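You operate a simulated robot arm through the tools that you are given. There is no shell and no other tool. Be economical: measure what you need, move in short steps, check, and stop when the job is done.

Carry out the task below with a simulated two-armed robot. There is one attempt and no reset: what you move stays moved.

Task
Empty the water jug into the blue flask through the teal funnel.
Fine: Stand the jug back, put the funnel in the funnel ring, then screw the white flask cup on. Put no bare finger in food or drink. Spill a teaspoon at most; pinch, break and dent nothing; leave nothing switched on. Set down upright: water jug.

Only the result counts: the job must be done as asked and must still hold three seconds after the hand-in. Knocking over, shifting, dropping, spilling or breaking anything else fails it.

Robot
Two 6-joint arms with two-finger grippers on one trunk, on a base that drives. Base frame: it is fixed to the floor where the robot stands at the start and does not move with it; the origin is under the middle of the robot, x ahead of it, y to its left, z up; the surface under the hand at the start is at about z = 900. Lengths are in mm, angles in degrees, forces in N, time in s.
The left shoulder is at the start at [30, 178, 1138], the right one opposite. With the tool pointing down near the work surface each hand reaches from about 520 to 820 mm from the robot's upright axis, wherever it stands, measured 20 degrees to its own side. Places, roughly: funnel ring [800, 300, 900]. Payload 2.54 kg a hand.
The TCP of each hand is the grasp point between the finger pads, 30 mm short of the fingertips. In the tool frame z runs along the fingers and y along their closing line. Largest opening 116 mm; the body of the gripper starts 95 mm behind the TCP.
Orientation is told as [roll, pitch, yaw] about the base's x, y, z axes, in that order, counted from this pose: with the fingers straight down and closing along the base's y, the tool's x points along the base's -x, its y along +y and its z along -z.

Tools
- The arms move only by the tool drive_tool. It takes "left_plan", "right_plan" or both (then of equal length, played together; a hand with none holds still); each is a list of rows, each a list of 7 numbers: the shift along the tool's x, y, z in mm, then the turn, a rotation vector about the tool's x, y, z in degrees, then the opening, from 0 (shut) to 1 (fully open). In form: [[dx, dy, dz, rx, ry, rz, gripper], ...]. A call has 1 to 10 rows; each row is the pose to reach, as a shift and turn from the pose commanded when the call began, along the tool's axes at that moment. A row lasts 0.2 s, in which the tool goes at most 50 mm and 8.6 degrees; a call with a longer step from one row to the next is refused whole, and so is a gripper value outside its range. Where a pose cannot be reached the arm comes as near as it can. A force on the tool above 40 N (or 10 N above the force at the start of the call, whichever is more), or a blocked arm, ends the call early, and 0.2 s more pass. The fingers move at their own pace (about 153 mm/s each) and stop on an object; they squeeze with about 33 N. The grip force told is the motor's: it shows also when the fingers shut on nothing. Time passes only in rows, and 0.2 s behind the last, so rows that repeat a pose let the fingers close. The reply holds the time, the measured pose of the TCP, the force on the tool along the base axes, the opening and the grip force, in the units named above and with some noise, with the torque about the TCP (base axes, N m) and any sound that the robot's microphone picked up.
- Cameras (640 x 400 px; columns grow to the right, rows downward): "scene" is now at [42.6, 1.1, 1855.1]; the picture's right is [0.02, -1.00, 0.00], its down [-0.81, -0.01, -0.59] and it looks along [0.59, 0.01, -0.81] (base axes); focal length 294 px, centre (320, 200). "left" rides on the left gripper at [69, 15, -122] in its tool frame; the picture's right is [-0.21, 0.98, 0.00], its down [-0.83, -0.18, -0.53] and it looks along [-0.52, -0.11, 0.85] (tool axes); focal length 251 px, centre (320, 200). "right" rides on the right gripper at [69, -15, -122] in its tool frame; the picture's right is [0.21, 0.98, 0.00], its down [-0.83, 0.18, -0.53] and it looks along [-0.52, 0.11, 0.85] (tool axes); focal length 251 px, centre (320, 200). There is no depth. A picture from a camera that has moved, and an enlarged one, comes with that camera's place and axes in the base frame and with its lens.
- grab_frame(camera): a new picture of that camera. No time passes.
- move_column(by): slides the trunk up (or, below 0, down) by that many mm; the arms and the scene camera ride with it, the base frame stays. It gives what a move gives, with no picture.
- roll_base(legs): drives the robot by 1 to 6 legs, each [ahead, left, turn to the left] in mm, mm and degrees, along the robot's own axes; the way and the turn of a leg run together, so that a leg with both is an arc; at most 1500 mm and 180 degrees a leg. The arms and the cameras ride along, it lands a little off, and it stops where it bumps. It gives what a move gives.
- turn_head(pan, tilt): turns the head with the scene camera to pan (to the left, within 143 degrees either way) and tilt (down, from -29 to 69), counted from straight ahead of the robot. It gives what a move gives.
- inspect(camera, box): a new picture of the part [left, top, right, bottom] of that camera's present view, enlarged. No time passes.
- job_done(): hands the job in; it is judged then, once.

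Go step by step. Nothing tells you exact positions but the pictures and the camera data: compare them with the known pose of the tool, close in by small moves and look again before you grip or let go. The budget is 120 turns and 88 pictures, counting those below and the enlarged ones. Unless the task says otherwise, let go and move clear before handing in, and close with one line.

The tools are called by a JSON object that holds its "api" and its "payload". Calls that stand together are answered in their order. drive_tool: Moves the arms, as the interface text tells. Its arguments: {"type":"object","properties":{"left_plan":{"type":"array","items":{"type":"array","items":{"type":"number"}}},"right_plan":{"type":"array","items":{"type":"array","items":{"type":"number"}}}},"required":[]} The other tools are called the same way: move_column (by) slides the trunk up or down; roll_base (legs) drives the base; turn_head (pan, tilt) turns the head that bears the scene camera; grab_frame (camera) takes a picture; inspect (camera, box) takes an enlarged picture of a part of a camera's view; job_done () hands the job in.

At the start:

```text
t: 0.0
left_tool_pos: [437.3, 233.6, 1489.5]
left_orientation: [0.0, 0.0, -0.1]
left_force: [0.4, -0.8, -0.9]
left_wrist_torque: [0.05, -0.01, -0.02]
left_gripper_width: 116.0
left_finger_force: 0.2
right_tool_pos: [467.6, -132.2, 1482.0]
right_orientation: [0.0, 0.0, 0.0]
right_force: [-0.2, -0.8, -1.1]
right_wrist_torque: [-0.01, 0.0, -0.01]
right_gripper_width: 116.0
right_finger_force: 0.1
trunk travel left (down, up): [-350.0, 190.0]
robot x, y, heading: [0.3, -2.0, 0.1]
head pan, tilt: [0.9, 53.9]
```

scene: 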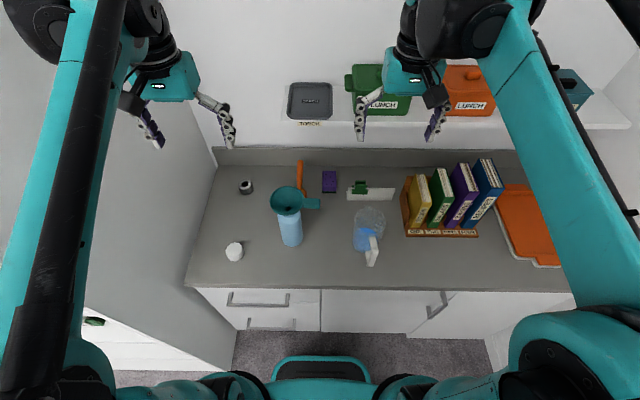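
right: 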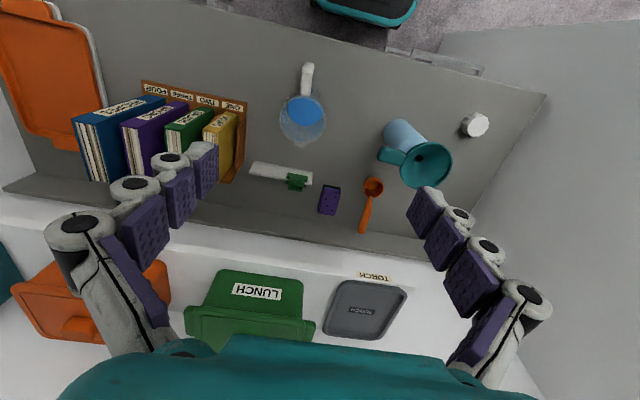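
left: 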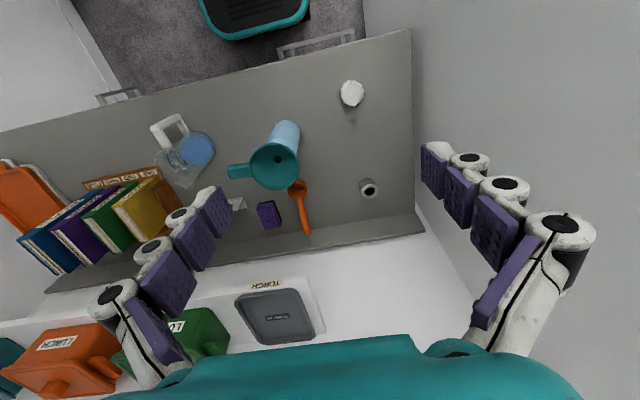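

I see the flask with the teal funnel standing in it, the jug with its handle towards me, the white cup at the left, and a small ring at the back left. I'll look at these enlarged first.

{"api": "inspect", "payload": {"camera": "scene", "box": [210, 150, 330, 270]}}

{"api": "inspect", "payload": {"camera": "scene", "box": [310, 170, 410, 280]}}

{"api": "inspect", "payload": {"camera": "left", "box": [140, 60, 400, 240]}}

{"api": "inspect", "payload": {"camera": "right", "box": [250, 50, 510, 240]}}

```text
3.33 times, centred on (270, 210) of scene
camera zoom: at [42.6, 1.1, 1855.1], right [0.02, -1.0, 0.0], down [-0.81, -0.01, -0.59], along [0.59, 0.01, -0.81], focal length 980 px, centre (487, 167)
```

zoom: 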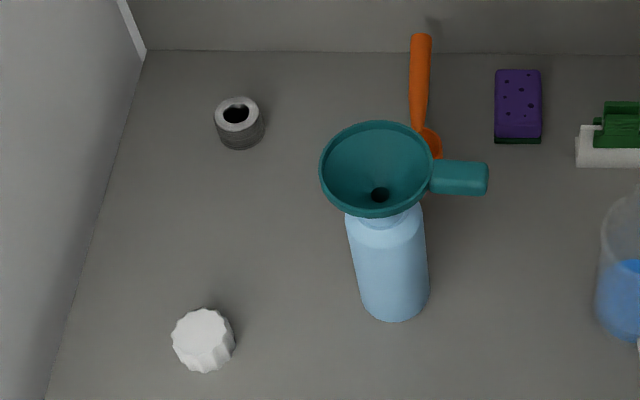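

```text
3.64 times, centred on (360, 225) of scene
camera zoom: at [42.6, 1.1, 1855.1], right [0.02, -1.0, 0.0], down [-0.81, -0.01, -0.59], along [0.59, 0.01, -0.81], focal length 1069 px, centre (174, 109)
```

zoom: 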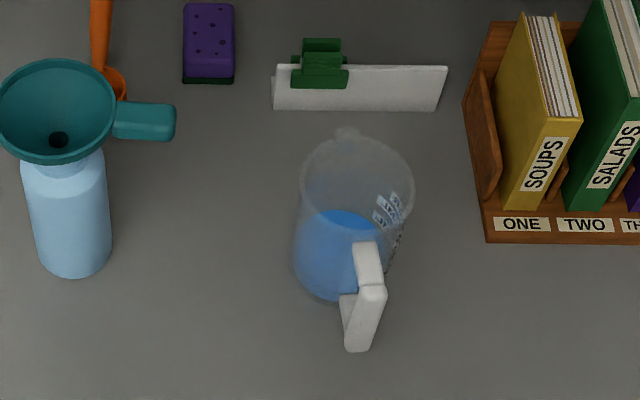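

```text
2.22 times, centred on (270, 150) of left
camera zoom: at [367.8, 248.1, 1611.7], right [0.21, 0.98, 0.0], down [0.83, -0.18, 0.53], along [0.52, -0.11, -0.85], focal length 559 px, centre (431, 311)
```

zoom: 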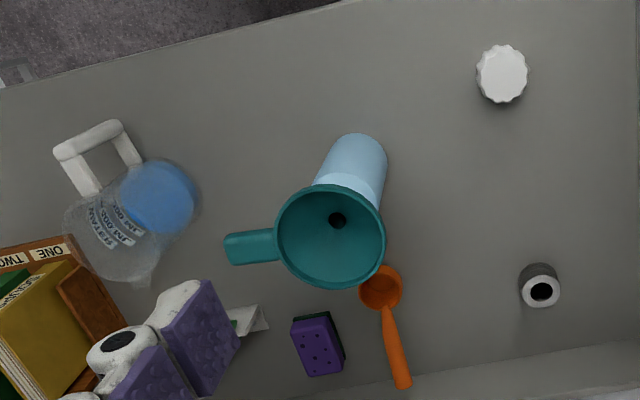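

```text
2.11 times, centred on (380, 145) of right
camera zoom: at [399.0, -147.5, 1604.5], right [-0.21, 0.98, 0.0], down [0.83, 0.18, 0.53], along [0.52, 0.11, -0.85], focal length 529 px, centre (194, 316)
```

zoom: 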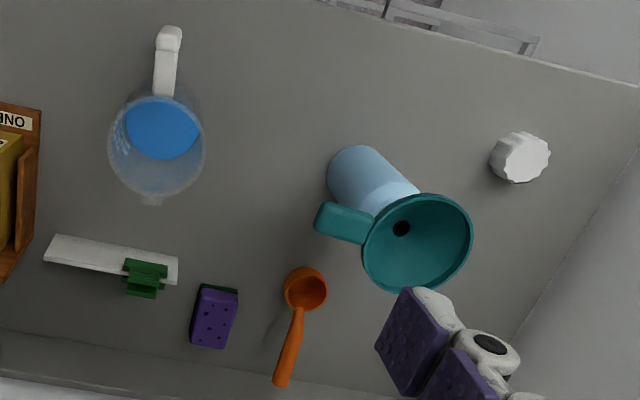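

The jug stands near (545,-150), its handle towards me with the top corner near (442,-158,1060). The flask is near (562,112) with the funnel rim at z≈1138. I'll grip the handle's top arm with the right hand pointing forward, and for that I need some room, so I'll check behind me first.

{"api": "turn_head", "payload": {"pan": 140, "tilt": 45}}

{"api": "grab_frame", "payload": {"camera": "scene"}}

```text
t: 2.2
left_tool_pos: [437.6, 234.2, 1489.0]
left_orientation: [0.0, 0.0, 0.0]
left_force: [0.2, 0.6, -0.1]
left_wrist_torque: [0.04, 0.03, 0.02]
left_gripper_width: 116.1
left_finger_force: 0.0
right_tool_pos: [467.4, -132.2, 1482.7]
right_orientation: [0.0, 0.0, 0.0]
right_force: [-0.9, 0.0, 0.8]
right_wrist_torque: [0.04, 0.02, 0.02]
right_gripper_width: 116.1
right_finger_force: 0.1
trunk travel left (down, up): [-350.0, 190.0]
robot x, y, heading: [2.5, 1.6, -0.1]
head pan, tilt: [140.0, 45.0]
```

```text
80 pictures are left
camera scene: at [-92.9, 52.3, 1867.1], right [0.64, 0.77, 0.0], down [0.54, -0.45, -0.71], along [-0.54, 0.45, -0.71], focal length 294 px, centre (320, 200)
```

scene: 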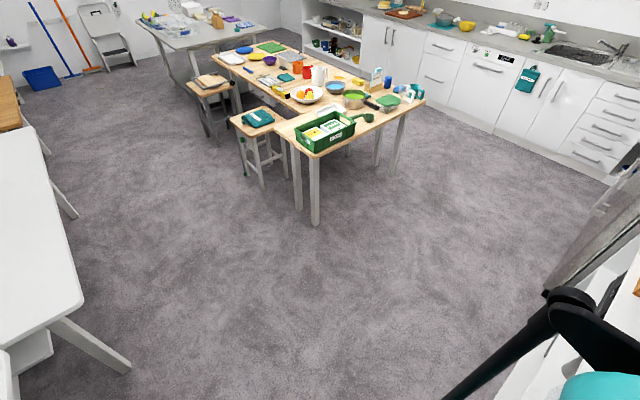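

There is plenty of free floor behind. I'll back off 180 mm and look ahead again.

{"api": "roll_base", "payload": {"legs": [[-180, 0, 0]]}}

{"api": "turn_head", "payload": {"pan": 0, "tilt": 45}}

{"api": "drive_tool", "payload": {"right_plan": [[-20, 0, 0, 0, -8, 0, 1], [-40, 0, 10, 0, -16, 0, 1], [-40, 0, 40, 0, -24, 0, 1], [-40, 0, 80, 0, -32, 0, 1], [-40, 0, 120, 0, -40, 0, 1], [-40, 0, 160, 0, -45, 0, 1]]}}

{"api": "grab_frame", "payload": {"camera": "right"}}

{"api": "grab_frame", "payload": {"camera": "scene"}}

```text
t: 3.7
left_tool_pos: [257.5, 232.5, 1487.2]
left_orientation: [0.0, -0.1, -0.1]
left_force: [-0.4, 0.2, 0.2]
left_wrist_torque: [0.02, 0.02, 0.0]
left_gripper_width: 116.0
left_finger_force: 0.0
right_tool_pos: [285.5, -132.6, 1482.5]
right_orientation: [0.0, 0.0, -0.2]
right_force: [0.3, -0.3, -0.1]
right_wrist_torque: [-0.02, 0.0, 0.0]
right_gripper_width: 115.8
right_finger_force: 0.1
trunk travel left (down, up): [-350.0, 190.0]
robot x, y, heading: [-178.9, -0.5, -0.0]
head pan, tilt: [140.0, 45.0]
```

```text
t: 6.0
left_tool_pos: [255.8, 231.4, 1489.7]
left_orientation: [0.1, 0.0, -0.2]
left_force: [0.2, -0.1, -0.4]
left_wrist_torque: [-0.01, -0.02, -0.02]
left_gripper_width: 116.2
left_finger_force: 0.1
right_tool_pos: [285.2, -133.7, 1483.4]
right_orientation: [0.0, 0.0, -0.1]
right_force: [-0.5, -0.1, -0.2]
right_wrist_torque: [0.0, 0.04, 0.02]
right_gripper_width: 115.7
right_finger_force: 0.2
trunk travel left (down, up): [-350.0, 190.0]
robot x, y, heading: [-181.0, 3.8, -0.3]
head pan, tilt: [0.0, 45.0]
```

```text
t: 7.4
left_tool_pos: [256.8, 231.7, 1489.2]
left_orientation: [0.0, 0.1, 0.0]
left_force: [0.1, -0.5, -0.2]
left_wrist_torque: [0.0, 0.01, -0.01]
left_gripper_width: 116.2
left_finger_force: 0.1
right_tool_pos: [325.4, -132.7, 1323.0]
right_orientation: [0.0, -45.0, -0.1]
right_force: [0.2, -0.6, 0.2]
right_wrist_torque: [0.01, -0.01, 0.0]
right_gripper_width: 115.7
right_finger_force: 0.1
trunk travel left (down, up): [-350.0, 190.0]
robot x, y, heading: [-185.3, -3.0, -0.1]
head pan, tilt: [0.0, 45.0]
```

```text
79 pictures are left
camera right: at [190.9, -147.9, 1359.6], right [-0.15, 0.98, -0.15], down [0.21, 0.18, 0.96], along [0.97, 0.11, -0.23], focal length 251 px, centre (320, 200)
```

right: 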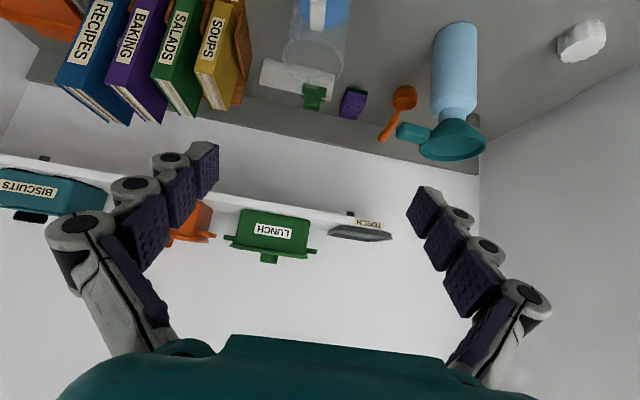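

```text
78 pictures are left
camera scene: at [-130.5, -0.1, 1867.1], right [0.0, -1.0, 0.0], down [-0.71, 0.0, -0.71], along [0.71, 0.0, -0.71], focal length 294 px, centre (320, 200)
```

scene: 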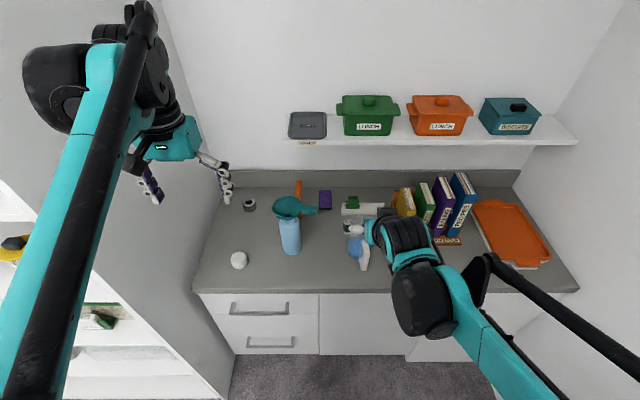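

The view is clear. I'll lower the right hand in front of the jug so that its camera sees the handle side-on.

{"api": "drive_tool", "payload": {"right_plan": [[34, -4, 28, 0, 0, 0, 1], [68, -8, 56, 0, 0, 0, 1], [102, -11, 84, 0, 0, 0, 1], [136, -15, 112, 0, 0, 0, 1], [170, -19, 140, 0, 0, 0, 1], [203, -22, 168, 0, 0, 0, 1]]}}

{"api": "grab_frame", "payload": {"camera": "right"}}

{"api": "inspect", "payload": {"camera": "scene", "box": [320, 190, 420, 280]}}

```text
t: 8.8
left_tool_pos: [258.9, 231.2, 1490.4]
left_orientation: [0.0, 0.0, -0.2]
left_force: [0.1, 0.0, 0.5]
left_wrist_torque: [0.0, 0.04, 0.01]
left_gripper_width: 116.0
left_finger_force: 0.0
right_tool_pos: [327.9, -152.3, 1138.0]
right_orientation: [0.0, -44.8, -0.2]
right_force: [0.8, 0.1, 0.5]
right_wrist_torque: [-0.02, -0.02, 0.0]
right_gripper_width: 115.9
right_finger_force: 0.1
right hand out of reach, approached as far as the arm can: row 5, 6
trunk travel left (down, up): [-350.0, 190.0]
robot x, y, heading: [-181.9, 0.8, 0.0]
head pan, tilt: [0.0, 45.0]
```

```text
77 pictures are left
camera right: at [193.1, -166.2, 1175.5], right [-0.15, 0.98, -0.15], down [0.21, 0.18, 0.96], along [0.97, 0.11, -0.23], focal length 251 px, centre (320, 200)
```

right: 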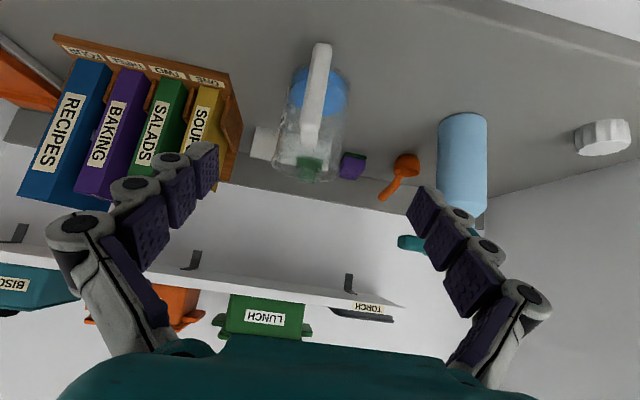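

```text
4.44 times, centred on (370, 235) of scene
camera zoom: at [-128.9, -0.2, 1867.0], right [0.0, -1.0, 0.0], down [-0.71, 0.0, -0.71], along [0.71, 0.0, -0.71], focal length 1306 px, centre (98, 44)
```

zoom: 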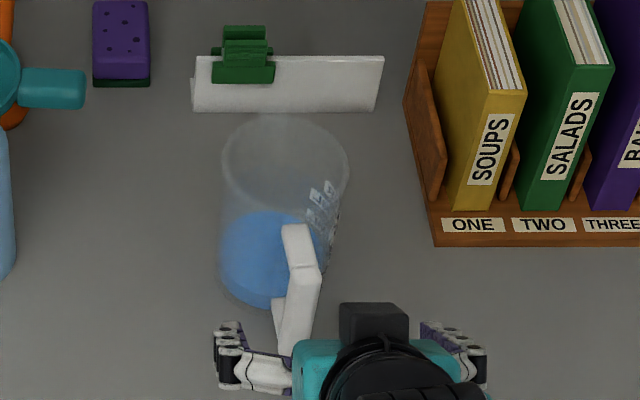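

I'll zoom in on the jug in this wrist view.

{"api": "inspect", "payload": {"camera": "right", "box": [250, 30, 400, 200]}}

{"api": "inspect", "payload": {"camera": "left", "box": [60, 0, 340, 200]}}

```text
2.35 times, centred on (325, 115) of right
camera zoom: at [193.1, -166.2, 1175.5], right [-0.15, 0.98, -0.15], down [0.21, 0.18, 0.96], along [0.97, 0.11, -0.23], focal length 592 px, centre (308, 400)
```

zoom: 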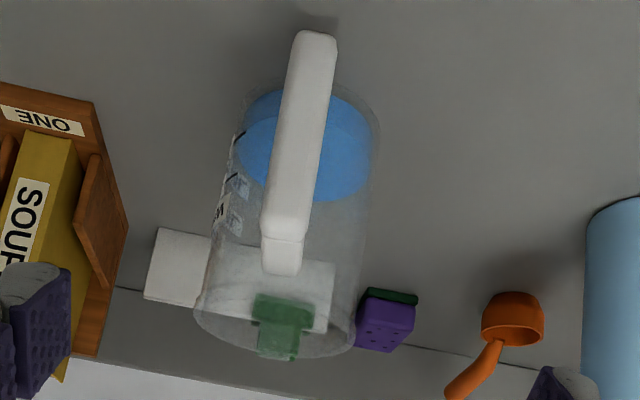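

```text
2.00 times, centred on (200, 100) of left
camera zoom: at [188.5, 247.2, 1611.3], right [0.22, 0.98, 0.0], down [0.83, -0.18, 0.53], along [0.52, -0.12, -0.85], focal length 503 px, centre (560, 400)
```

zoom: 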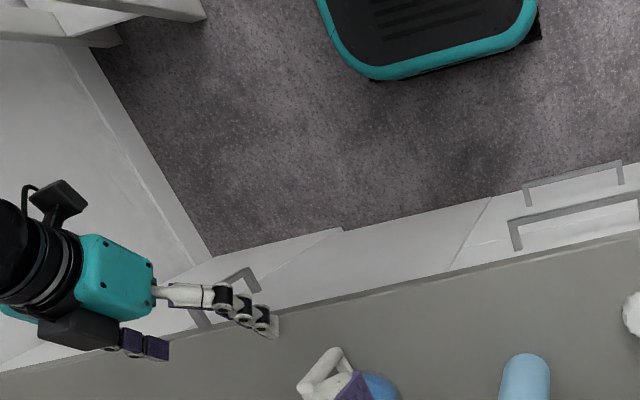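

The handle's top arm runs from about (460,-160) to (498,-155), top face z≈1030 and 23 mm wide. The jug axis is at (548,-150), so the handle yaw is about +6°. Next I'll bring the right hand level, pointing forward.

{"api": "drive_tool", "payload": {"right_plan": [[-7, 0, 7, 0, -8, 0, 1], [-14, 0, 14, 0, -16, 0, 1], [-21, 0, 21, 0, -24, 0, 1], [-28, 0, 28, 0, -32, 0, 1], [-35, 0, 35, 0, -40, 0, 1], [-42, 0, 42, 0, -45, 0, 1]]}}

```text
t: 10.2
left_tool_pos: [258.3, 232.4, 1489.7]
left_orientation: [0.0, 0.0, -0.1]
left_force: [-0.5, 0.0, -0.2]
left_wrist_torque: [0.02, 0.03, 0.0]
left_gripper_width: 116.0
left_finger_force: 0.0
right_tool_pos: [474.8, -141.4, 1269.3]
right_orientation: [29.2, -89.7, -29.4]
right_force: [-0.3, 0.2, 0.6]
right_wrist_torque: [-0.04, 0.02, -0.03]
right_gripper_width: 115.8
right_finger_force: 0.1
right hand out of reach, approached as far as the arm can: row 1, 2, 3, 4, 5, 6
trunk travel left (down, up): [-350.0, 190.0]
robot x, y, heading: [-181.0, 0.5, -0.1]
head pan, tilt: [0.0, 45.0]
```

Level pointing isn't reachable this close in, so I'll back off another 160 mm and then hold to see which pose the arm settles at.

{"api": "roll_base", "payload": {"legs": [[-160, 0, 0]]}}

{"api": "drive_tool", "payload": {"right_plan": [[0, 0, 0, 0, 0, 0, 1]]}}

```text
t: 11.6
left_tool_pos: [95.9, 233.7, 1490.1]
left_orientation: [0.0, 0.0, -0.2]
left_force: [-0.2, -0.4, -0.3]
left_wrist_torque: [-0.01, -0.04, 0.03]
left_gripper_width: 115.8
left_finger_force: 0.1
right_tool_pos: [313.6, -143.2, 1269.5]
right_orientation: [0.2, -89.7, -0.3]
right_force: [-0.3, 0.3, -0.3]
right_wrist_torque: [0.0, 0.01, 0.0]
right_gripper_width: 116.0
right_finger_force: 0.1
trunk travel left (down, up): [-350.0, 190.0]
robot x, y, heading: [-336.7, 0.0, -0.2]
head pan, tilt: [0.0, 45.0]
```

```text
t: 12.0
left_tool_pos: [97.8, 233.1, 1487.9]
left_orientation: [0.0, 0.1, -0.2]
left_force: [-0.3, 0.1, 0.0]
left_wrist_torque: [-0.03, 0.05, -0.01]
left_gripper_width: 116.2
left_finger_force: 0.1
right_tool_pos: [314.7, -142.3, 1270.0]
right_orientation: [0.9, -89.8, -1.0]
right_force: [0.1, 1.4, -0.2]
right_wrist_torque: [-0.02, 0.01, 0.02]
right_gripper_width: 115.9
right_finger_force: 0.0
trunk travel left (down, up): [-350.0, 190.0]
robot x, y, heading: [-338.0, 0.3, 0.2]
head pan, tilt: [0.0, 45.0]
```

The arm is level now. I'll lower it to the height of the handle's top arm, 70 mm short of it.

{"api": "drive_tool", "payload": {"right_plan": [[42, -4, 12, -1, 0, 0, 1], [84, -8, 25, -2, 0, 0, 1], [126, -13, 38, -3, 0, 0, 1], [168, -17, 50, -4, 0, 0, 1], [210, -21, 63, -5, 0, 0, 1], [252, -25, 76, -6, 0, 0, 1]]}}

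{"api": "turn_head", "payload": {"pan": -3, "tilt": 42}}

{"api": "grab_frame", "payload": {"camera": "right"}}

{"api": "grab_frame", "payload": {"camera": "scene"}}

```text
t: 13.4
left_tool_pos: [98.2, 231.4, 1489.1]
left_orientation: [0.0, 0.0, -0.1]
left_force: [0.0, 0.4, -0.8]
left_wrist_torque: [0.06, 0.04, 0.0]
left_gripper_width: 116.0
left_finger_force: 0.1
right_tool_pos: [457.3, -169.0, 1025.0]
right_orientation: [-79.5, -84.7, 85.4]
right_force: [0.9, 0.9, 2.6]
right_wrist_torque: [0.36, 0.21, -0.06]
right_gripper_width: 116.0
right_finger_force: 0.0
right hand out of reach, approached as far as the arm can: row 1, 2, 3, 4, 5, 6
trunk travel left (down, up): [-350.0, 190.0]
robot x, y, heading: [-342.9, 1.1, 0.2]
head pan, tilt: [0.0, 45.0]
```

```text
t: 14.0
left_tool_pos: [95.7, 232.5, 1488.7]
left_orientation: [-0.1, 0.0, -0.1]
left_force: [-0.1, 0.1, -0.2]
left_wrist_torque: [-0.02, 0.01, 0.0]
left_gripper_width: 116.0
left_finger_force: 0.1
right_tool_pos: [457.2, -169.8, 1026.7]
right_orientation: [-79.8, -84.1, 85.7]
right_force: [-1.0, 0.5, 0.7]
right_wrist_torque: [-0.01, 0.0, 0.01]
right_gripper_width: 116.0
right_finger_force: 0.0
trunk travel left (down, up): [-350.0, 190.0]
robot x, y, heading: [-341.7, 0.5, -0.1]
head pan, tilt: [-3.0, 42.0]
```

```text
73 pictures are left
camera right: at [336.7, -203.0, 961.3], right [-0.1, 0.94, -0.31], down [-0.54, 0.21, 0.81], along [0.83, 0.25, 0.49], focal length 251 px, centre (320, 200)
```

right: 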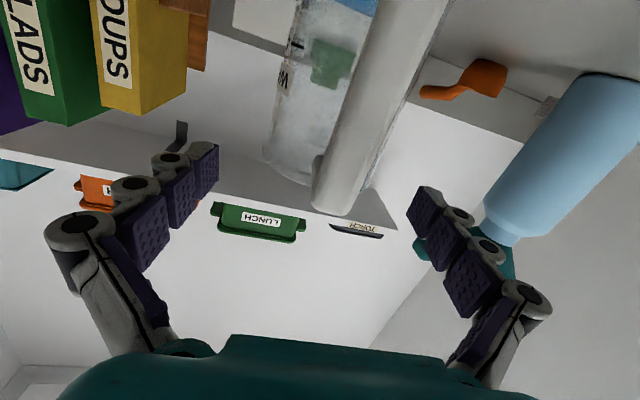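

```text
72 pictures are left
camera scene: at [-288.7, -3.9, 1871.4], right [-0.05, -1.0, 0.0], down [-0.67, 0.04, -0.74], along [0.74, -0.04, -0.67], focal length 294 px, centre (320, 200)
```

scene: 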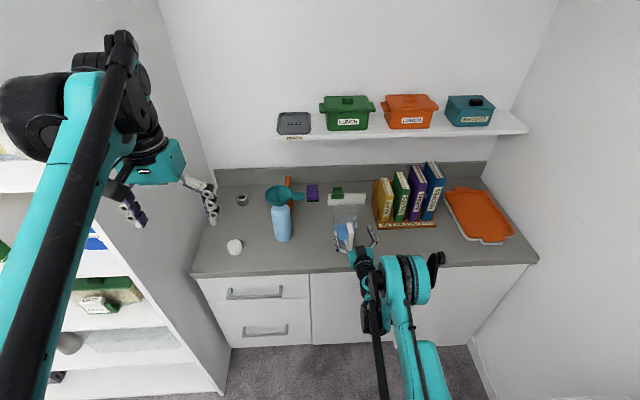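

Level reach at this height needs a lower shoulder. The open fingers already straddle the handle untouched, so I'll back straight out, lift the hand, then lower the trunk and come in again.

{"api": "roll_base", "payload": {"legs": [[-160, 0, 0]]}}

{"api": "drive_tool", "payload": {"right_plan": [[-45, 0, 0, 0, 0, 0, 1], [-90, 0, -15, 0, 0, 0, 1], [-135, 0, -30, 0, 0, 0, 1], [-180, 0, -50, 0, 0, 0, 1], [-220, 0, -70, 0, 0, 0, 1], [-250, 0, -80, 0, 0, 0, 1]]}}

```text
t: 15.4
left_tool_pos: [-65.9, 233.6, 1489.7]
left_orientation: [0.0, 0.1, 0.0]
left_force: [-0.2, 0.1, 0.1]
left_wrist_torque: [-0.03, -0.06, 0.01]
left_gripper_width: 116.1
left_finger_force: 0.0
right_tool_pos: [296.2, -168.9, 1029.7]
right_orientation: [8.4, -90.0, -2.5]
right_force: [0.0, -0.4, 0.4]
right_wrist_torque: [0.02, 0.03, 0.01]
right_gripper_width: 115.9
right_finger_force: 0.2
trunk travel left (down, up): [-350.0, 190.0]
robot x, y, heading: [-498.3, -1.4, 0.2]
head pan, tilt: [-3.0, 42.0]
```

```text
t: 16.8
left_tool_pos: [-64.8, 233.9, 1490.3]
left_orientation: [0.1, 0.0, 0.1]
left_force: [-0.6, -0.4, 0.8]
left_wrist_torque: [0.01, -0.02, -0.01]
left_gripper_width: 116.1
left_finger_force: 0.0
right_tool_pos: [216.0, -178.0, 1279.6]
right_orientation: [5.9, -89.9, 0.0]
right_force: [0.1, -0.1, -0.2]
right_wrist_torque: [-0.02, 0.04, -0.04]
right_gripper_width: 116.0
right_finger_force: 0.0
trunk travel left (down, up): [-350.0, 190.0]
robot x, y, heading: [-501.9, -1.5, -0.3]
head pan, tilt: [-3.0, 42.0]
```

The hand is level with yaw about 6°. Now I'll lower the trunk by 250.

{"api": "move_column", "payload": {"by": -250}}

{"api": "roll_base", "payload": {"legs": [[190, 0, 0]]}}

{"api": "turn_head", "payload": {"pan": -3, "tilt": 40}}

{"api": "grab_frame", "payload": {"camera": "right"}}

{"api": "inspect", "payload": {"camera": "scene", "box": [260, 150, 460, 300]}}

```text
t: 19.4
left_tool_pos: [-65.1, 232.5, 1238.8]
left_orientation: [0.0, 0.0, 0.0]
left_force: [-0.4, 0.6, -0.5]
left_wrist_torque: [-0.02, -0.01, -0.01]
left_gripper_width: 116.0
left_finger_force: 0.0
right_tool_pos: [217.1, -178.1, 1029.3]
right_orientation: [6.4, -89.8, -0.6]
right_force: [0.7, 0.1, -0.3]
right_wrist_torque: [0.0, 0.01, 0.02]
right_gripper_width: 116.2
right_finger_force: 0.0
trunk travel left (down, up): [-100.0, 440.0]
robot x, y, heading: [-502.6, -1.7, -0.0]
head pan, tilt: [-3.0, 42.0]
```

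```text
t: 21.0
left_tool_pos: [126.4, 232.7, 1238.4]
left_orientation: [0.0, 0.0, -0.1]
left_force: [1.6, 0.5, 0.2]
left_wrist_torque: [-0.02, 0.09, 0.03]
left_gripper_width: 116.0
left_finger_force: 0.1
right_tool_pos: [407.2, -179.9, 1028.4]
right_orientation: [6.1, -89.9, -0.2]
right_force: [0.7, -0.2, -0.7]
right_wrist_torque: [0.03, -0.03, 0.01]
right_gripper_width: 116.1
right_finger_force: 0.0
trunk travel left (down, up): [-100.0, 440.0]
robot x, y, heading: [-311.2, -0.7, -0.3]
head pan, tilt: [-3.0, 42.0]
```

```text
t: 21.6
left_tool_pos: [126.6, 232.8, 1239.6]
left_orientation: [0.1, -0.1, -0.1]
left_force: [-0.3, 0.2, -0.6]
left_wrist_torque: [-0.02, -0.02, -0.02]
left_gripper_width: 115.9
left_finger_force: 0.0
right_tool_pos: [407.1, -179.3, 1029.2]
right_orientation: [6.7, -89.8, -0.9]
right_force: [0.5, 0.2, -0.1]
right_wrist_torque: [0.02, 0.0, -0.01]
right_gripper_width: 116.2
right_finger_force: 0.0
trunk travel left (down, up): [-100.0, 440.0]
robot x, y, heading: [-309.6, -0.8, -0.1]
head pan, tilt: [-3.0, 40.0]
```

```text
71 pictures are left
camera right: at [287.1, -207.1, 960.1], right [-0.1, 0.97, -0.21], down [-0.55, 0.13, 0.83], along [0.83, 0.2, 0.52], focal length 251 px, centre (320, 200)
```

right: 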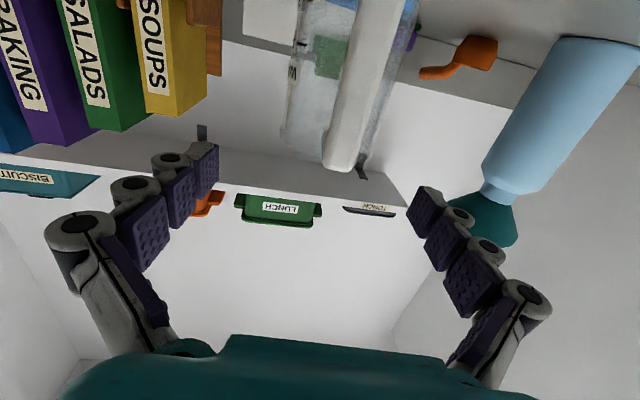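

```text
2.67 times, centred on (360, 225) of scene
camera zoom: at [-258.4, -4.4, 1624.3], right [-0.05, -1.0, 0.0], down [-0.64, 0.04, -0.77], along [0.76, -0.04, -0.64], focal length 784 px, centre (213, 133)
```

zoom: 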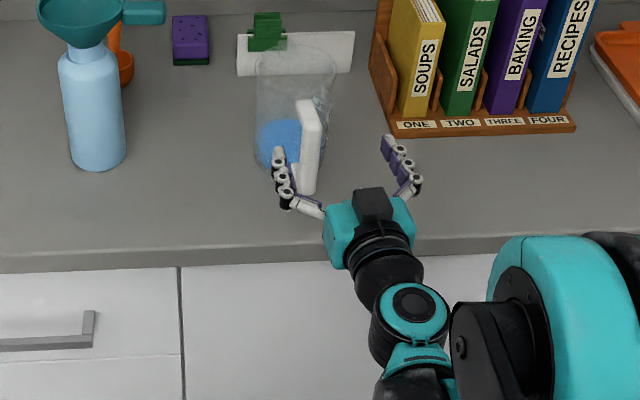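

The handle lines up well: bar centre at y≈-159, top at z≈1035. I'll slide forward with the handle between the fingers and close halfway to check centring.

{"api": "drive_tool", "payload": {"right_plan": [[4, 14, 10, 0, 0, 0, 1], [4, 14, 35, 0, 0, 0, 0.8], [4, 14, 57, 0, 0, 0, 0.5], [4, 14, 57, 0, 0, 0, 0.42]]}}

{"api": "grab_frame", "payload": {"camera": "right"}}

{"api": "inspect", "payload": {"camera": "scene", "box": [310, 150, 410, 250]}}

```text
t: 22.6
left_tool_pos: [126.5, 233.3, 1239.8]
left_orientation: [0.0, 0.0, -0.1]
left_force: [-0.5, 0.1, 0.6]
left_wrist_torque: [-0.03, -0.01, -0.03]
left_gripper_width: 115.9
left_finger_force: 0.1
right_tool_pos: [460.3, -159.1, 1024.6]
right_orientation: [6.6, -89.7, -0.7]
right_force: [-0.6, -0.3, -0.5]
right_wrist_torque: [-0.03, 0.0, 0.0]
right_gripper_width: 48.6
right_finger_force: 0.0
trunk travel left (down, up): [-100.0, 440.0]
robot x, y, heading: [-311.2, 0.5, -0.0]
head pan, tilt: [-3.0, 40.0]
```

```text
69 pictures are left
camera right: at [340.8, -187.3, 955.7], right [-0.1, 0.97, -0.21], down [-0.55, 0.13, 0.83], along [0.83, 0.2, 0.52], focal length 251 px, centre (320, 200)
```

right: 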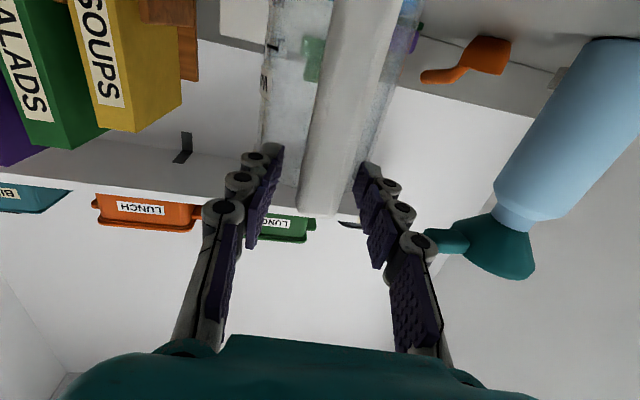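

```text
4.00 times, centred on (360, 200) of scene
camera zoom: at [-258.4, -4.6, 1624.4], right [-0.05, -1.0, 0.0], down [-0.64, 0.04, -0.77], along [0.76, -0.04, -0.64], focal length 1176 px, centre (160, 200)
```

zoom: 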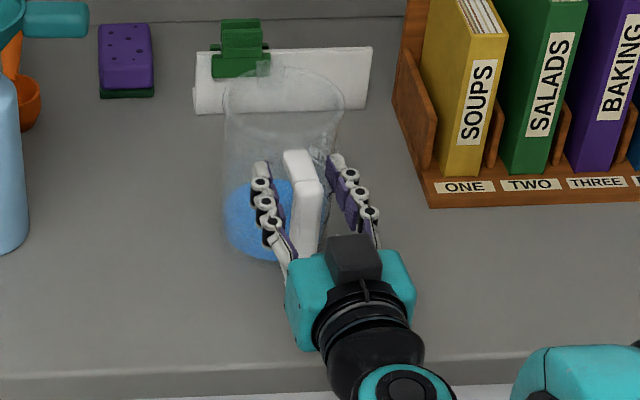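

The handle is centred between the fingers. I'll close on it.

{"api": "drive_tool", "payload": {"right_plan": [[0, 0, 3, 0, 0, 0, 0.3], [0, 0, 3, 0, 0, 0, 0.15], [0, 0, 3, 0, 0, 0, 0], [0, 0, 3, 0, 0, 0, 0]]}}

{"api": "grab_frame", "payload": {"camera": "right"}}

```text
t: 23.6
left_tool_pos: [125.9, 232.1, 1239.6]
left_orientation: [0.0, 0.0, -0.1]
left_force: [-0.3, 0.0, 0.8]
left_wrist_torque: [-0.03, 0.01, 0.01]
left_gripper_width: 116.0
left_finger_force: 0.1
right_tool_pos: [464.2, -160.2, 1025.2]
right_orientation: [7.4, -89.8, -1.4]
right_force: [0.4, -1.0, -0.3]
right_wrist_torque: [-0.02, -0.01, -0.07]
right_gripper_width: 21.7
right_finger_force: 33.1
trunk travel left (down, up): [-100.0, 440.0]
robot x, y, heading: [-312.0, -0.9, -0.1]
head pan, tilt: [-3.0, 40.0]
```

```text
67 pictures are left
camera right: at [344.4, -187.1, 955.7], right [-0.1, 0.97, -0.21], down [-0.55, 0.13, 0.83], along [0.83, 0.2, 0.52], focal length 251 px, centre (320, 200)
```

right: 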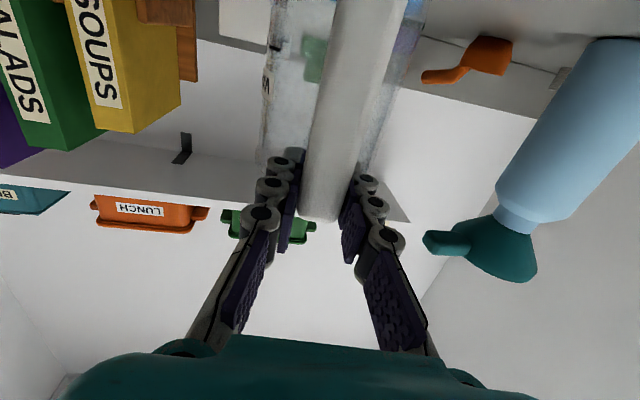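

It's gripped at 21.7 mm. I'll lift gently by 30 mm and check the load and whether the jug swings.

{"api": "drive_tool", "payload": {"right_plan": [[-4, 0, 0, 0, 0, 0, 0], [-10, 0, 0, 0, 0, 0, 0], [-20, 0, 0, 0, 0, 0, 0], [-30, 0, 0, 0, 0, 0, 0], [-30, 0, 0, 0, 0, 0, 0]]}}

{"api": "inspect", "payload": {"camera": "scene", "box": [310, 140, 410, 250]}}

{"api": "grab_frame", "payload": {"camera": "right"}}

```text
t: 24.8
left_tool_pos: [126.2, 231.0, 1239.3]
left_orientation: [0.1, 0.0, 0.0]
left_force: [0.8, 0.5, -0.3]
left_wrist_torque: [0.01, -0.02, 0.05]
left_gripper_width: 116.1
left_finger_force: 0.1
right_tool_pos: [465.6, -158.8, 1053.8]
right_orientation: [6.7, -89.8, -0.9]
right_force: [1.2, -0.7, -3.4]
right_wrist_torque: [-0.01, 0.23, 0.02]
right_gripper_width: 22.1
right_finger_force: 33.0
trunk travel left (down, up): [-100.0, 440.0]
robot x, y, heading: [-315.2, -0.9, 0.0]
head pan, tilt: [-3.0, 40.0]
```

```text
3.64 times, centred on (360, 195) of scene
camera zoom: at [-257.5, -4.5, 1624.3], right [-0.05, -1.0, 0.0], down [-0.64, 0.04, -0.77], along [0.76, -0.04, -0.64], focal length 1069 px, centre (174, 218)
```

zoom: 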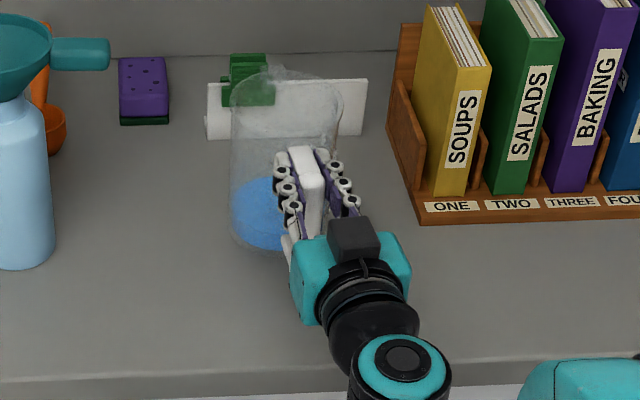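

```text
65 pictures are left
camera right: at [345.1, -186.9, 985.1], right [-0.1, 0.97, -0.21], down [-0.55, 0.13, 0.83], along [0.83, 0.2, 0.52], focal length 251 px, centre (320, 200)
```

right: 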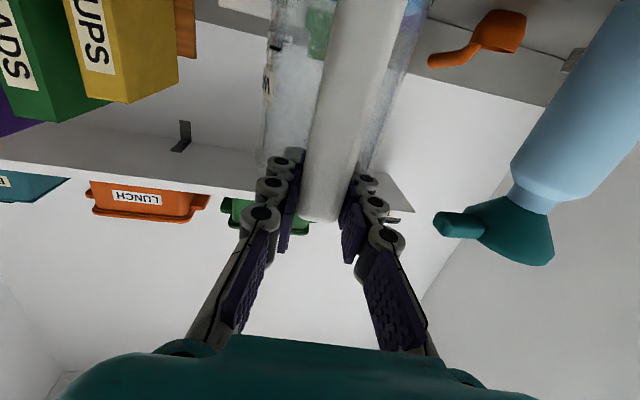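

The jug weighs only 3.4 N (about 200 ml of water) and is steady, so it will not pour until about 70° of tilt. I'll raise it with the trunk and move the left hand aside.

{"api": "move_column", "payload": {"by": 340}}

{"api": "drive_tool", "payload": {"left_plan": [[0, 20, 0, 0, 0, 0, 1], [0, 40, 0, 0, 0, 0, 1], [0, 60, 0, 0, 0, 0, 1], [0, 75, 0, 0, 0, 0, 1]]}}

{"api": "turn_head", "payload": {"pan": 20, "tilt": 40}}

{"api": "grab_frame", "payload": {"camera": "scene"}}

```text
t: 28.1
left_tool_pos: [125.8, 232.3, 1580.2]
left_orientation: [0.0, -0.1, -0.1]
left_force: [-0.2, -0.4, 0.0]
left_wrist_torque: [0.0, -0.01, -0.01]
left_gripper_width: 116.2
left_finger_force: 0.0
right_tool_pos: [465.7, -159.3, 1394.3]
right_orientation: [5.7, -89.8, 0.1]
right_force: [0.1, 0.1, -3.2]
right_wrist_torque: [0.0, 0.29, -0.03]
right_gripper_width: 22.1
right_finger_force: 33.3
trunk travel left (down, up): [-440.0, 100.0]
robot x, y, heading: [-310.6, 0.3, -0.2]
head pan, tilt: [-3.0, 40.0]
```

```text
t: 29.1
left_tool_pos: [124.7, 308.6, 1578.9]
left_orientation: [0.0, -0.1, -0.3]
left_force: [-0.2, 0.4, 0.1]
left_wrist_torque: [-0.05, 0.01, -0.02]
left_gripper_width: 116.1
left_finger_force: 0.0
right_tool_pos: [466.0, -158.8, 1395.2]
right_orientation: [-3.2, -89.8, 9.2]
right_force: [0.3, 0.7, -2.1]
right_wrist_torque: [-0.03, 0.25, -0.01]
right_gripper_width: 21.9
right_finger_force: 32.8
trunk travel left (down, up): [-440.0, 100.0]
robot x, y, heading: [-313.0, -0.6, -0.1]
head pan, tilt: [-3.0, 40.0]
```

```text
t: 30.0
left_tool_pos: [125.2, 306.6, 1580.0]
left_orientation: [0.1, -0.1, -0.1]
left_force: [0.3, 0.7, -0.7]
left_wrist_torque: [-0.03, 0.0, 0.0]
left_gripper_width: 115.9
left_finger_force: 0.1
right_tool_pos: [465.8, -159.2, 1394.2]
right_orientation: [8.6, -89.8, -2.6]
right_force: [-0.6, -0.4, -2.4]
right_wrist_torque: [-0.04, 0.21, -0.02]
right_gripper_width: 21.8
right_finger_force: 33.1
trunk travel left (down, up): [-440.0, 100.0]
robot x, y, heading: [-313.9, -0.5, -0.1]
head pan, tilt: [20.0, 40.0]
```

```text
64 pictures are left
camera scene: at [-262.4, 28.8, 1964.3], right [0.34, -0.94, 0.0], down [-0.6, -0.22, -0.77], along [0.72, 0.26, -0.64], focal length 294 px, centre (320, 200)
```

scene: 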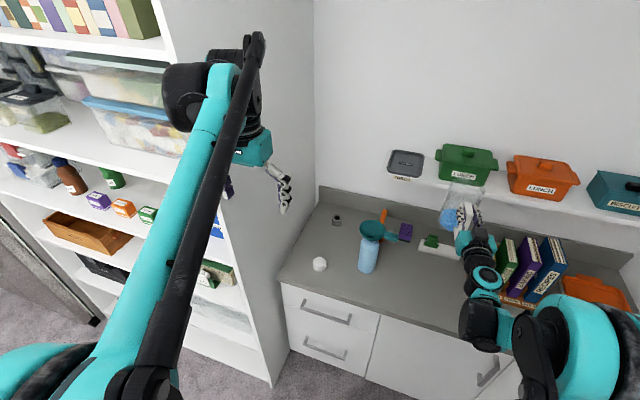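

The left hand clears the shelf. Now I'll tilt the jug 50° in place, well below the pouring angle, watching the load.

{"api": "drive_tool", "payload": {"right_plan": [[0, 0, 0, 0, 6, 0, 0], [0, 0, 0, 0, 12, 0, 0], [0, 0, 0, 0, 18, 0, 0], [0, 0, 0, 0, 24, 0, 0], [0, 0, 0, 0, 30, 0, 0], [0, 0, 0, 0, 36, 0, 0], [0, 0, 0, 0, 42, 0, 0], [0, 0, 0, 0, 46, 0, 0], [0, 0, 0, 0, 50, 0, 0], [0, 0, 0, 0, 50, 0, 0]]}}

{"api": "turn_head", "payload": {"pan": 0, "tilt": 40}}

{"api": "inspect", "payload": {"camera": "scene", "box": [240, 120, 440, 260]}}

{"api": "grab_frame", "payload": {"camera": "right"}}

```text
t: 32.2
left_tool_pos: [124.7, 307.3, 1580.1]
left_orientation: [0.1, 0.0, -0.1]
left_force: [0.2, 0.7, -0.1]
left_wrist_torque: [0.01, -0.02, 0.01]
left_gripper_width: 115.9
left_finger_force: 0.0
right_tool_pos: [464.6, -159.5, 1393.5]
right_orientation: [0.0, -39.8, 5.8]
right_force: [-1.0, 1.1, -3.1]
right_wrist_torque: [0.01, -0.03, 0.0]
right_gripper_width: 21.9
right_finger_force: 32.8
trunk travel left (down, up): [-440.0, 100.0]
robot x, y, heading: [-311.9, 1.0, 0.0]
head pan, tilt: [20.0, 40.0]
```

```text
t: 33.0
left_tool_pos: [125.2, 307.8, 1579.4]
left_orientation: [0.0, 0.0, -0.1]
left_force: [-0.9, 0.8, -0.6]
left_wrist_torque: [-0.01, 0.02, -0.01]
left_gripper_width: 116.1
left_finger_force: 0.1
right_tool_pos: [465.1, -160.6, 1394.2]
right_orientation: [0.0, -39.8, 5.8]
right_force: [0.1, -0.4, -3.9]
right_wrist_torque: [-0.03, -0.1, -0.01]
right_gripper_width: 21.9
right_finger_force: 33.4
trunk travel left (down, up): [-440.0, 100.0]
robot x, y, heading: [-307.7, -0.4, 0.0]
head pan, tilt: [0.0, 40.0]
```

```text
2.86 times, centred on (340, 190) of scene
camera zoom: at [-257.3, 0.1, 1964.3], right [0.0, -1.0, 0.0], down [-0.64, 0.0, -0.77], along [0.77, 0.0, -0.64], focal length 840 px, centre (263, 229)
```

zoom: 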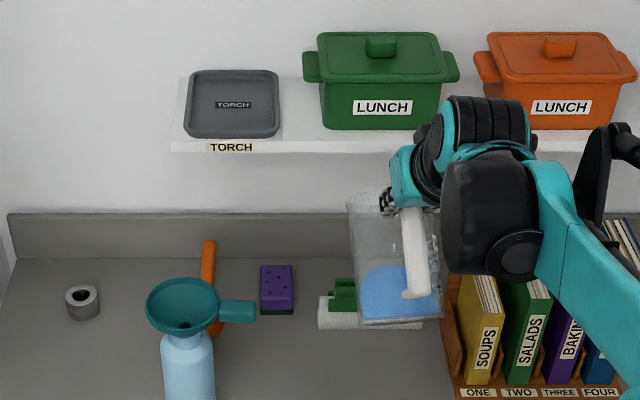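

```text
62 pictures are left
camera right: at [336.6, -187.7, 1442.9], right [-0.26, 0.95, -0.14], down [0.27, 0.21, 0.94], along [0.93, 0.21, -0.32], focal length 251 px, centre (320, 200)
```

right: 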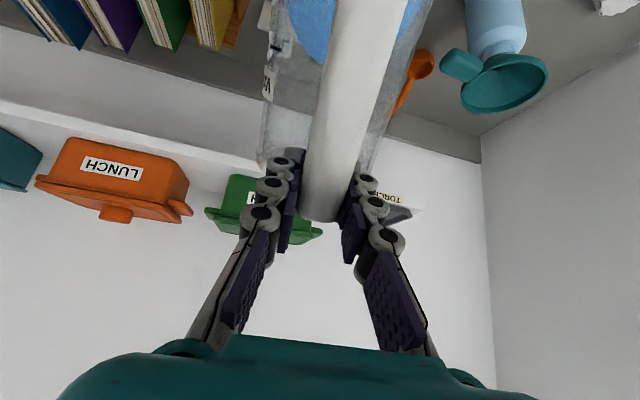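

No swing, and the funnel centre is confirmed at about (562,110,1137). I'll bring the tilted jug across at a safe height, behind the flask.

{"api": "drive_tool", "payload": {"right_plan": [[20, 28, -10, 0, 0, 0, 0], [40, 56, -20, 0, 0, 0, 0], [60, 84, -29, 0, 0, 0, 0], [81, 112, -39, 0, 0, 0, 0], [101, 141, -49, 0, 0, 0, 0], [121, 169, -59, 0, 0, 0, 0], [141, 197, -68, 0, 0, 0, 0], [161, 225, -78, 0, 0, 0, 0], [181, 253, -88, 0, 0, 0, 0], [201, 281, -98, 0, 0, 0, 0]]}}

```text
t: 35.2
left_tool_pos: [125.1, 308.7, 1579.1]
left_orientation: [0.0, 0.0, -0.1]
left_force: [-0.8, -0.6, -0.3]
left_wrist_torque: [0.0, 0.03, 0.0]
left_gripper_width: 115.7
left_finger_force: 0.0
right_tool_pos: [220.6, 98.0, 1340.0]
right_orientation: [0.0, -39.9, 5.8]
right_force: [-0.3, -0.2, -2.3]
right_wrist_torque: [-0.05, -0.1, -0.01]
right_gripper_width: 21.8
right_finger_force: 33.5
trunk travel left (down, up): [-440.0, 100.0]
robot x, y, heading: [-315.0, 0.8, 0.0]
head pan, tilt: [0.0, 40.0]
```

I'll drive forward 200 to bring the spout over the funnel, then look.

{"api": "roll_base", "payload": {"legs": [[200, 0, 0]]}}

{"api": "turn_head", "payload": {"pan": 8, "tilt": 52}}

{"api": "grab_frame", "payload": {"camera": "scene"}}

{"api": "grab_frame", "payload": {"camera": "right"}}

{"api": "grab_frame", "payload": {"camera": "left"}}

```text
t: 36.8
left_tool_pos: [323.4, 310.8, 1578.8]
left_orientation: [0.0, 0.0, 0.2]
left_force: [-0.2, 0.0, -0.4]
left_wrist_torque: [-0.01, -0.02, 0.0]
left_gripper_width: 115.7
left_finger_force: 0.2
right_tool_pos: [419.2, 100.9, 1340.1]
right_orientation: [0.0, -39.9, 6.2]
right_force: [-0.4, -0.4, -3.2]
right_wrist_torque: [-0.01, -0.05, 0.01]
right_gripper_width: 22.2
right_finger_force: 33.3
trunk travel left (down, up): [-440.0, 100.0]
robot x, y, heading: [-110.9, -0.6, 0.5]
head pan, tilt: [0.0, 40.0]
```

```text
t: 37.6
left_tool_pos: [325.0, 311.0, 1578.2]
left_orientation: [0.0, 0.1, 0.2]
left_force: [0.9, 0.3, -0.8]
left_wrist_torque: [-0.02, 0.03, 0.02]
left_gripper_width: 116.0
left_finger_force: 0.1
right_tool_pos: [420.7, 101.9, 1339.5]
right_orientation: [-0.1, -39.7, 6.2]
right_force: [0.1, -0.2, -3.5]
right_wrist_torque: [-0.01, 0.0, 0.03]
right_gripper_width: 22.1
right_finger_force: 32.8
trunk travel left (down, up): [-440.0, 100.0]
robot x, y, heading: [-112.2, 0.3, 0.0]
head pan, tilt: [8.0, 52.0]
```

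```text
61 pictures are left
camera scene: at [-66.9, 11.2, 1947.5], right [0.14, -0.99, 0.0], down [-0.78, -0.11, -0.62], along [0.61, 0.09, -0.79], focal length 294 px, centre (320, 200)
```

scene: 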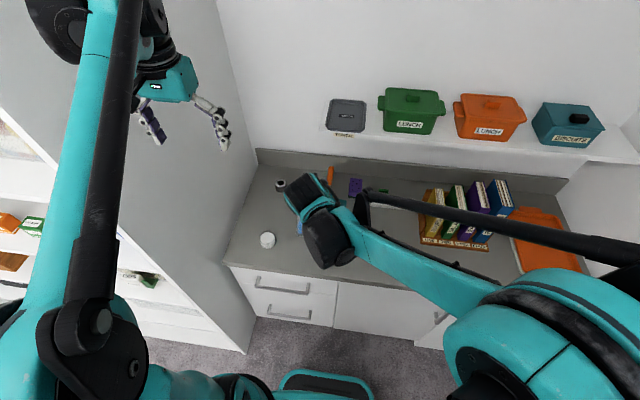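

```text
60 pictures are left
camera right: at [292.6, 72.4, 1388.4], right [-0.27, 0.95, -0.14], down [0.27, 0.21, 0.94], along [0.92, 0.22, -0.32], focal length 251 px, centre (320, 200)
```

right: 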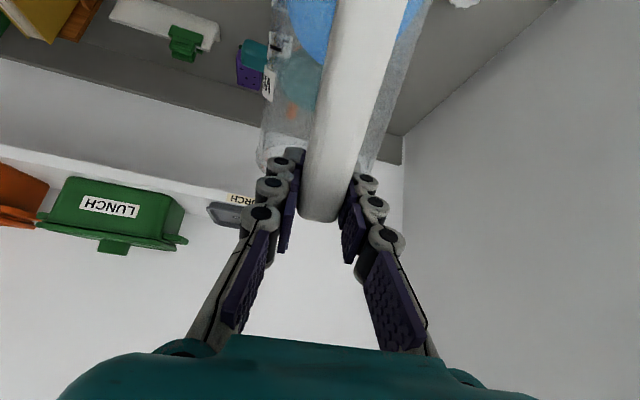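

```text
59 pictures are left
camera left: at [255.1, 325.4, 1701.0], right [0.21, 0.98, 0.0], down [0.83, -0.18, 0.53], along [0.52, -0.11, -0.85], focal length 251 px, centre (320, 200)
```

left: 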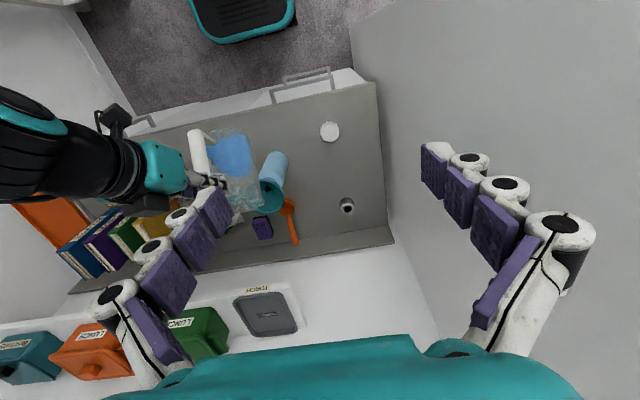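

The left wrist camera sees the scene from the side, so I'll zoom in there to check the spout against the funnel.

{"api": "inspect", "payload": {"camera": "left", "box": [170, 110, 310, 230]}}

```text
3.33 times, centred on (240, 170) of left
camera zoom: at [255.1, 325.4, 1701.0], right [0.21, 0.98, 0.0], down [0.83, -0.18, 0.53], along [0.52, -0.11, -0.85], focal length 838 px, centre (587, 300)
```

zoom: 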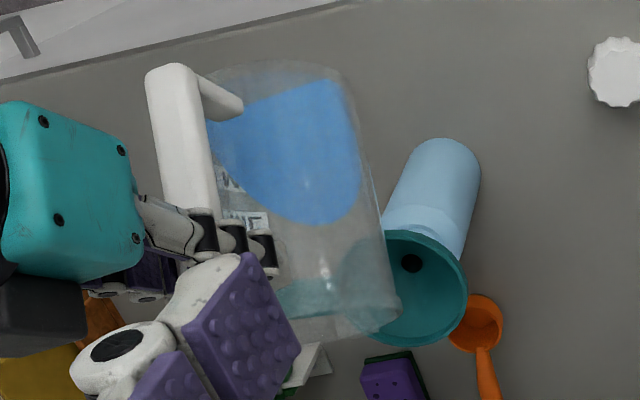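

The jug is clear of the funnel, its lip above the near side. I'll tilt to 70° while lowering the lip to about 55 mm above the funnel rim.

{"api": "drive_tool", "payload": {"right_plan": [[-3, 0, 8, 0, 3.3, 0, 0], [-6, 0, 16, 0, 6.7, 0, 0], [-8, 0, 23, 0, 10, 0, 0], [-11, 0, 31, 0, 13.3, 0, 0], [-14, 0, 39, 0, 16.7, 0, 0], [-17, 0, 47, 0, 20, 0, 0], [-17, 0, 47, 0, 20, 0, 0]]}}

{"api": "inspect", "payload": {"camera": "left", "box": [170, 110, 310, 230]}}

{"api": "grab_frame", "payload": {"camera": "right"}}

```text
t: 39.2
left_tool_pos: [323.0, 311.3, 1579.5]
left_orientation: [0.0, 0.0, 0.2]
left_force: [-0.7, 0.3, -0.3]
left_wrist_torque: [-0.03, -0.01, 0.03]
left_gripper_width: 115.8
left_finger_force: 0.0
right_tool_pos: [461.3, 105.4, 1312.6]
right_orientation: [0.0, -19.8, 6.2]
right_force: [-0.4, -0.1, -3.5]
right_wrist_torque: [-0.02, -0.18, -0.05]
right_gripper_width: 22.1
right_finger_force: 32.8
trunk travel left (down, up): [-440.0, 100.0]
robot x, y, heading: [-112.2, 4.4, 0.1]
head pan, tilt: [8.0, 52.0]
```

```text
3.33 times, centred on (240, 170) of left
camera zoom: at [253.3, 325.3, 1701.5], right [0.21, 0.98, 0.0], down [0.83, -0.18, 0.53], along [0.52, -0.11, -0.85], focal length 838 px, centre (587, 300)
```

zoom: 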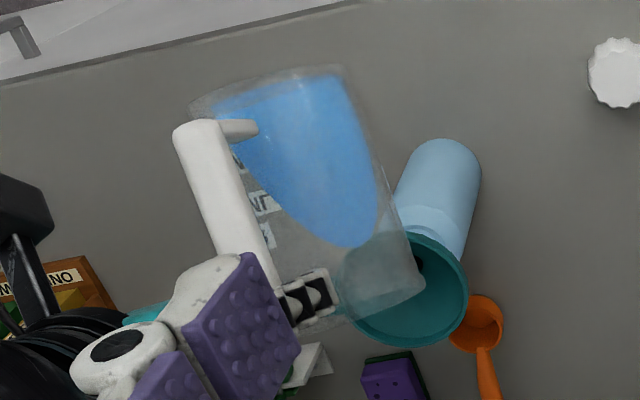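

```text
56 pictures are left
camera right: at [357.6, 79.2, 1404.9], right [-0.31, 0.95, -0.07], down [0.57, 0.24, 0.78], along [0.76, 0.2, -0.62], focal length 251 px, centre (320, 200)
```

right: 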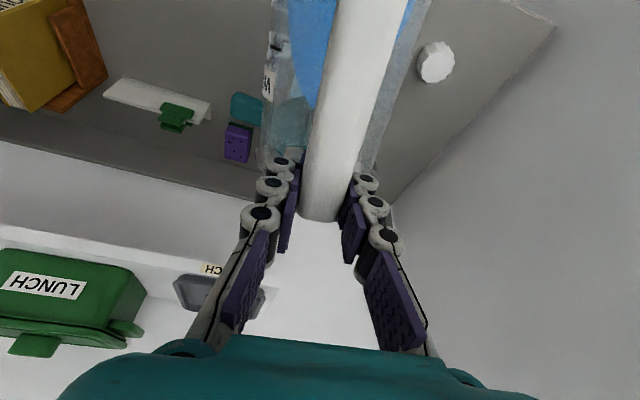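

The lip sits over the funnel, about 20 mm short of its centre, and the water hasn't reached it yet. I'll start a slow pour, 70° to 80° of tilt.

{"api": "drive_tool", "payload": {"right_plan": [[-4, 0, 0, 0, 1.5, 0, 0], [-8, 0, 1, 0, 3, 0, 0], [-12, 0, 1, 0, 4.5, 0, 0], [-16, 0, 1, 0, 6, 0, 0], [-20, 0, 2, 0, 7.5, 0, 0], [-24, 0, 2, 0, 9, 0, 0], [-26, 0, 2, 0, 10, 0, 0]]}}

{"api": "inspect", "payload": {"camera": "left", "box": [170, 110, 310, 230]}}

```text
t: 40.8
left_tool_pos: [323.6, 310.5, 1578.8]
left_orientation: [0.0, 0.0, 0.1]
left_force: [-0.1, -0.2, -0.2]
left_wrist_torque: [0.0, 0.01, -0.01]
left_gripper_width: 115.9
left_finger_force: 0.0
right_tool_pos: [487.8, 108.0, 1322.7]
right_orientation: [0.0, -9.8, 6.3]
right_force: [0.4, 0.5, -3.2]
right_wrist_torque: [0.04, -0.18, 0.0]
right_gripper_width: 21.7
right_finger_force: 33.2
trunk travel left (down, up): [-440.0, 100.0]
robot x, y, heading: [-114.1, 0.0, 0.1]
head pan, tilt: [8.0, 52.0]
```

```text
3.33 times, centred on (240, 170) of left
camera zoom: at [253.9, 325.4, 1701.3], right [0.21, 0.98, 0.0], down [0.83, -0.18, 0.53], along [0.52, -0.11, -0.85], focal length 838 px, centre (587, 300)
```

zoom: 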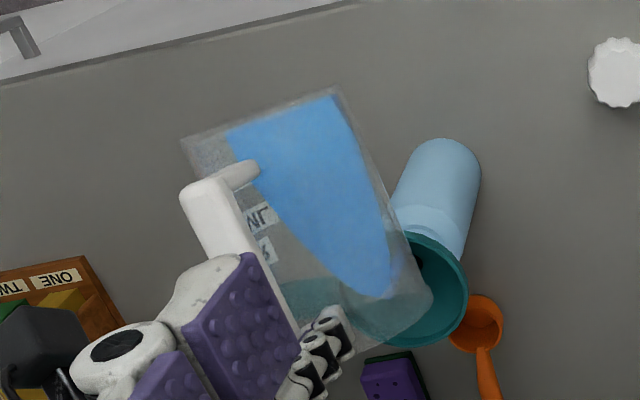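

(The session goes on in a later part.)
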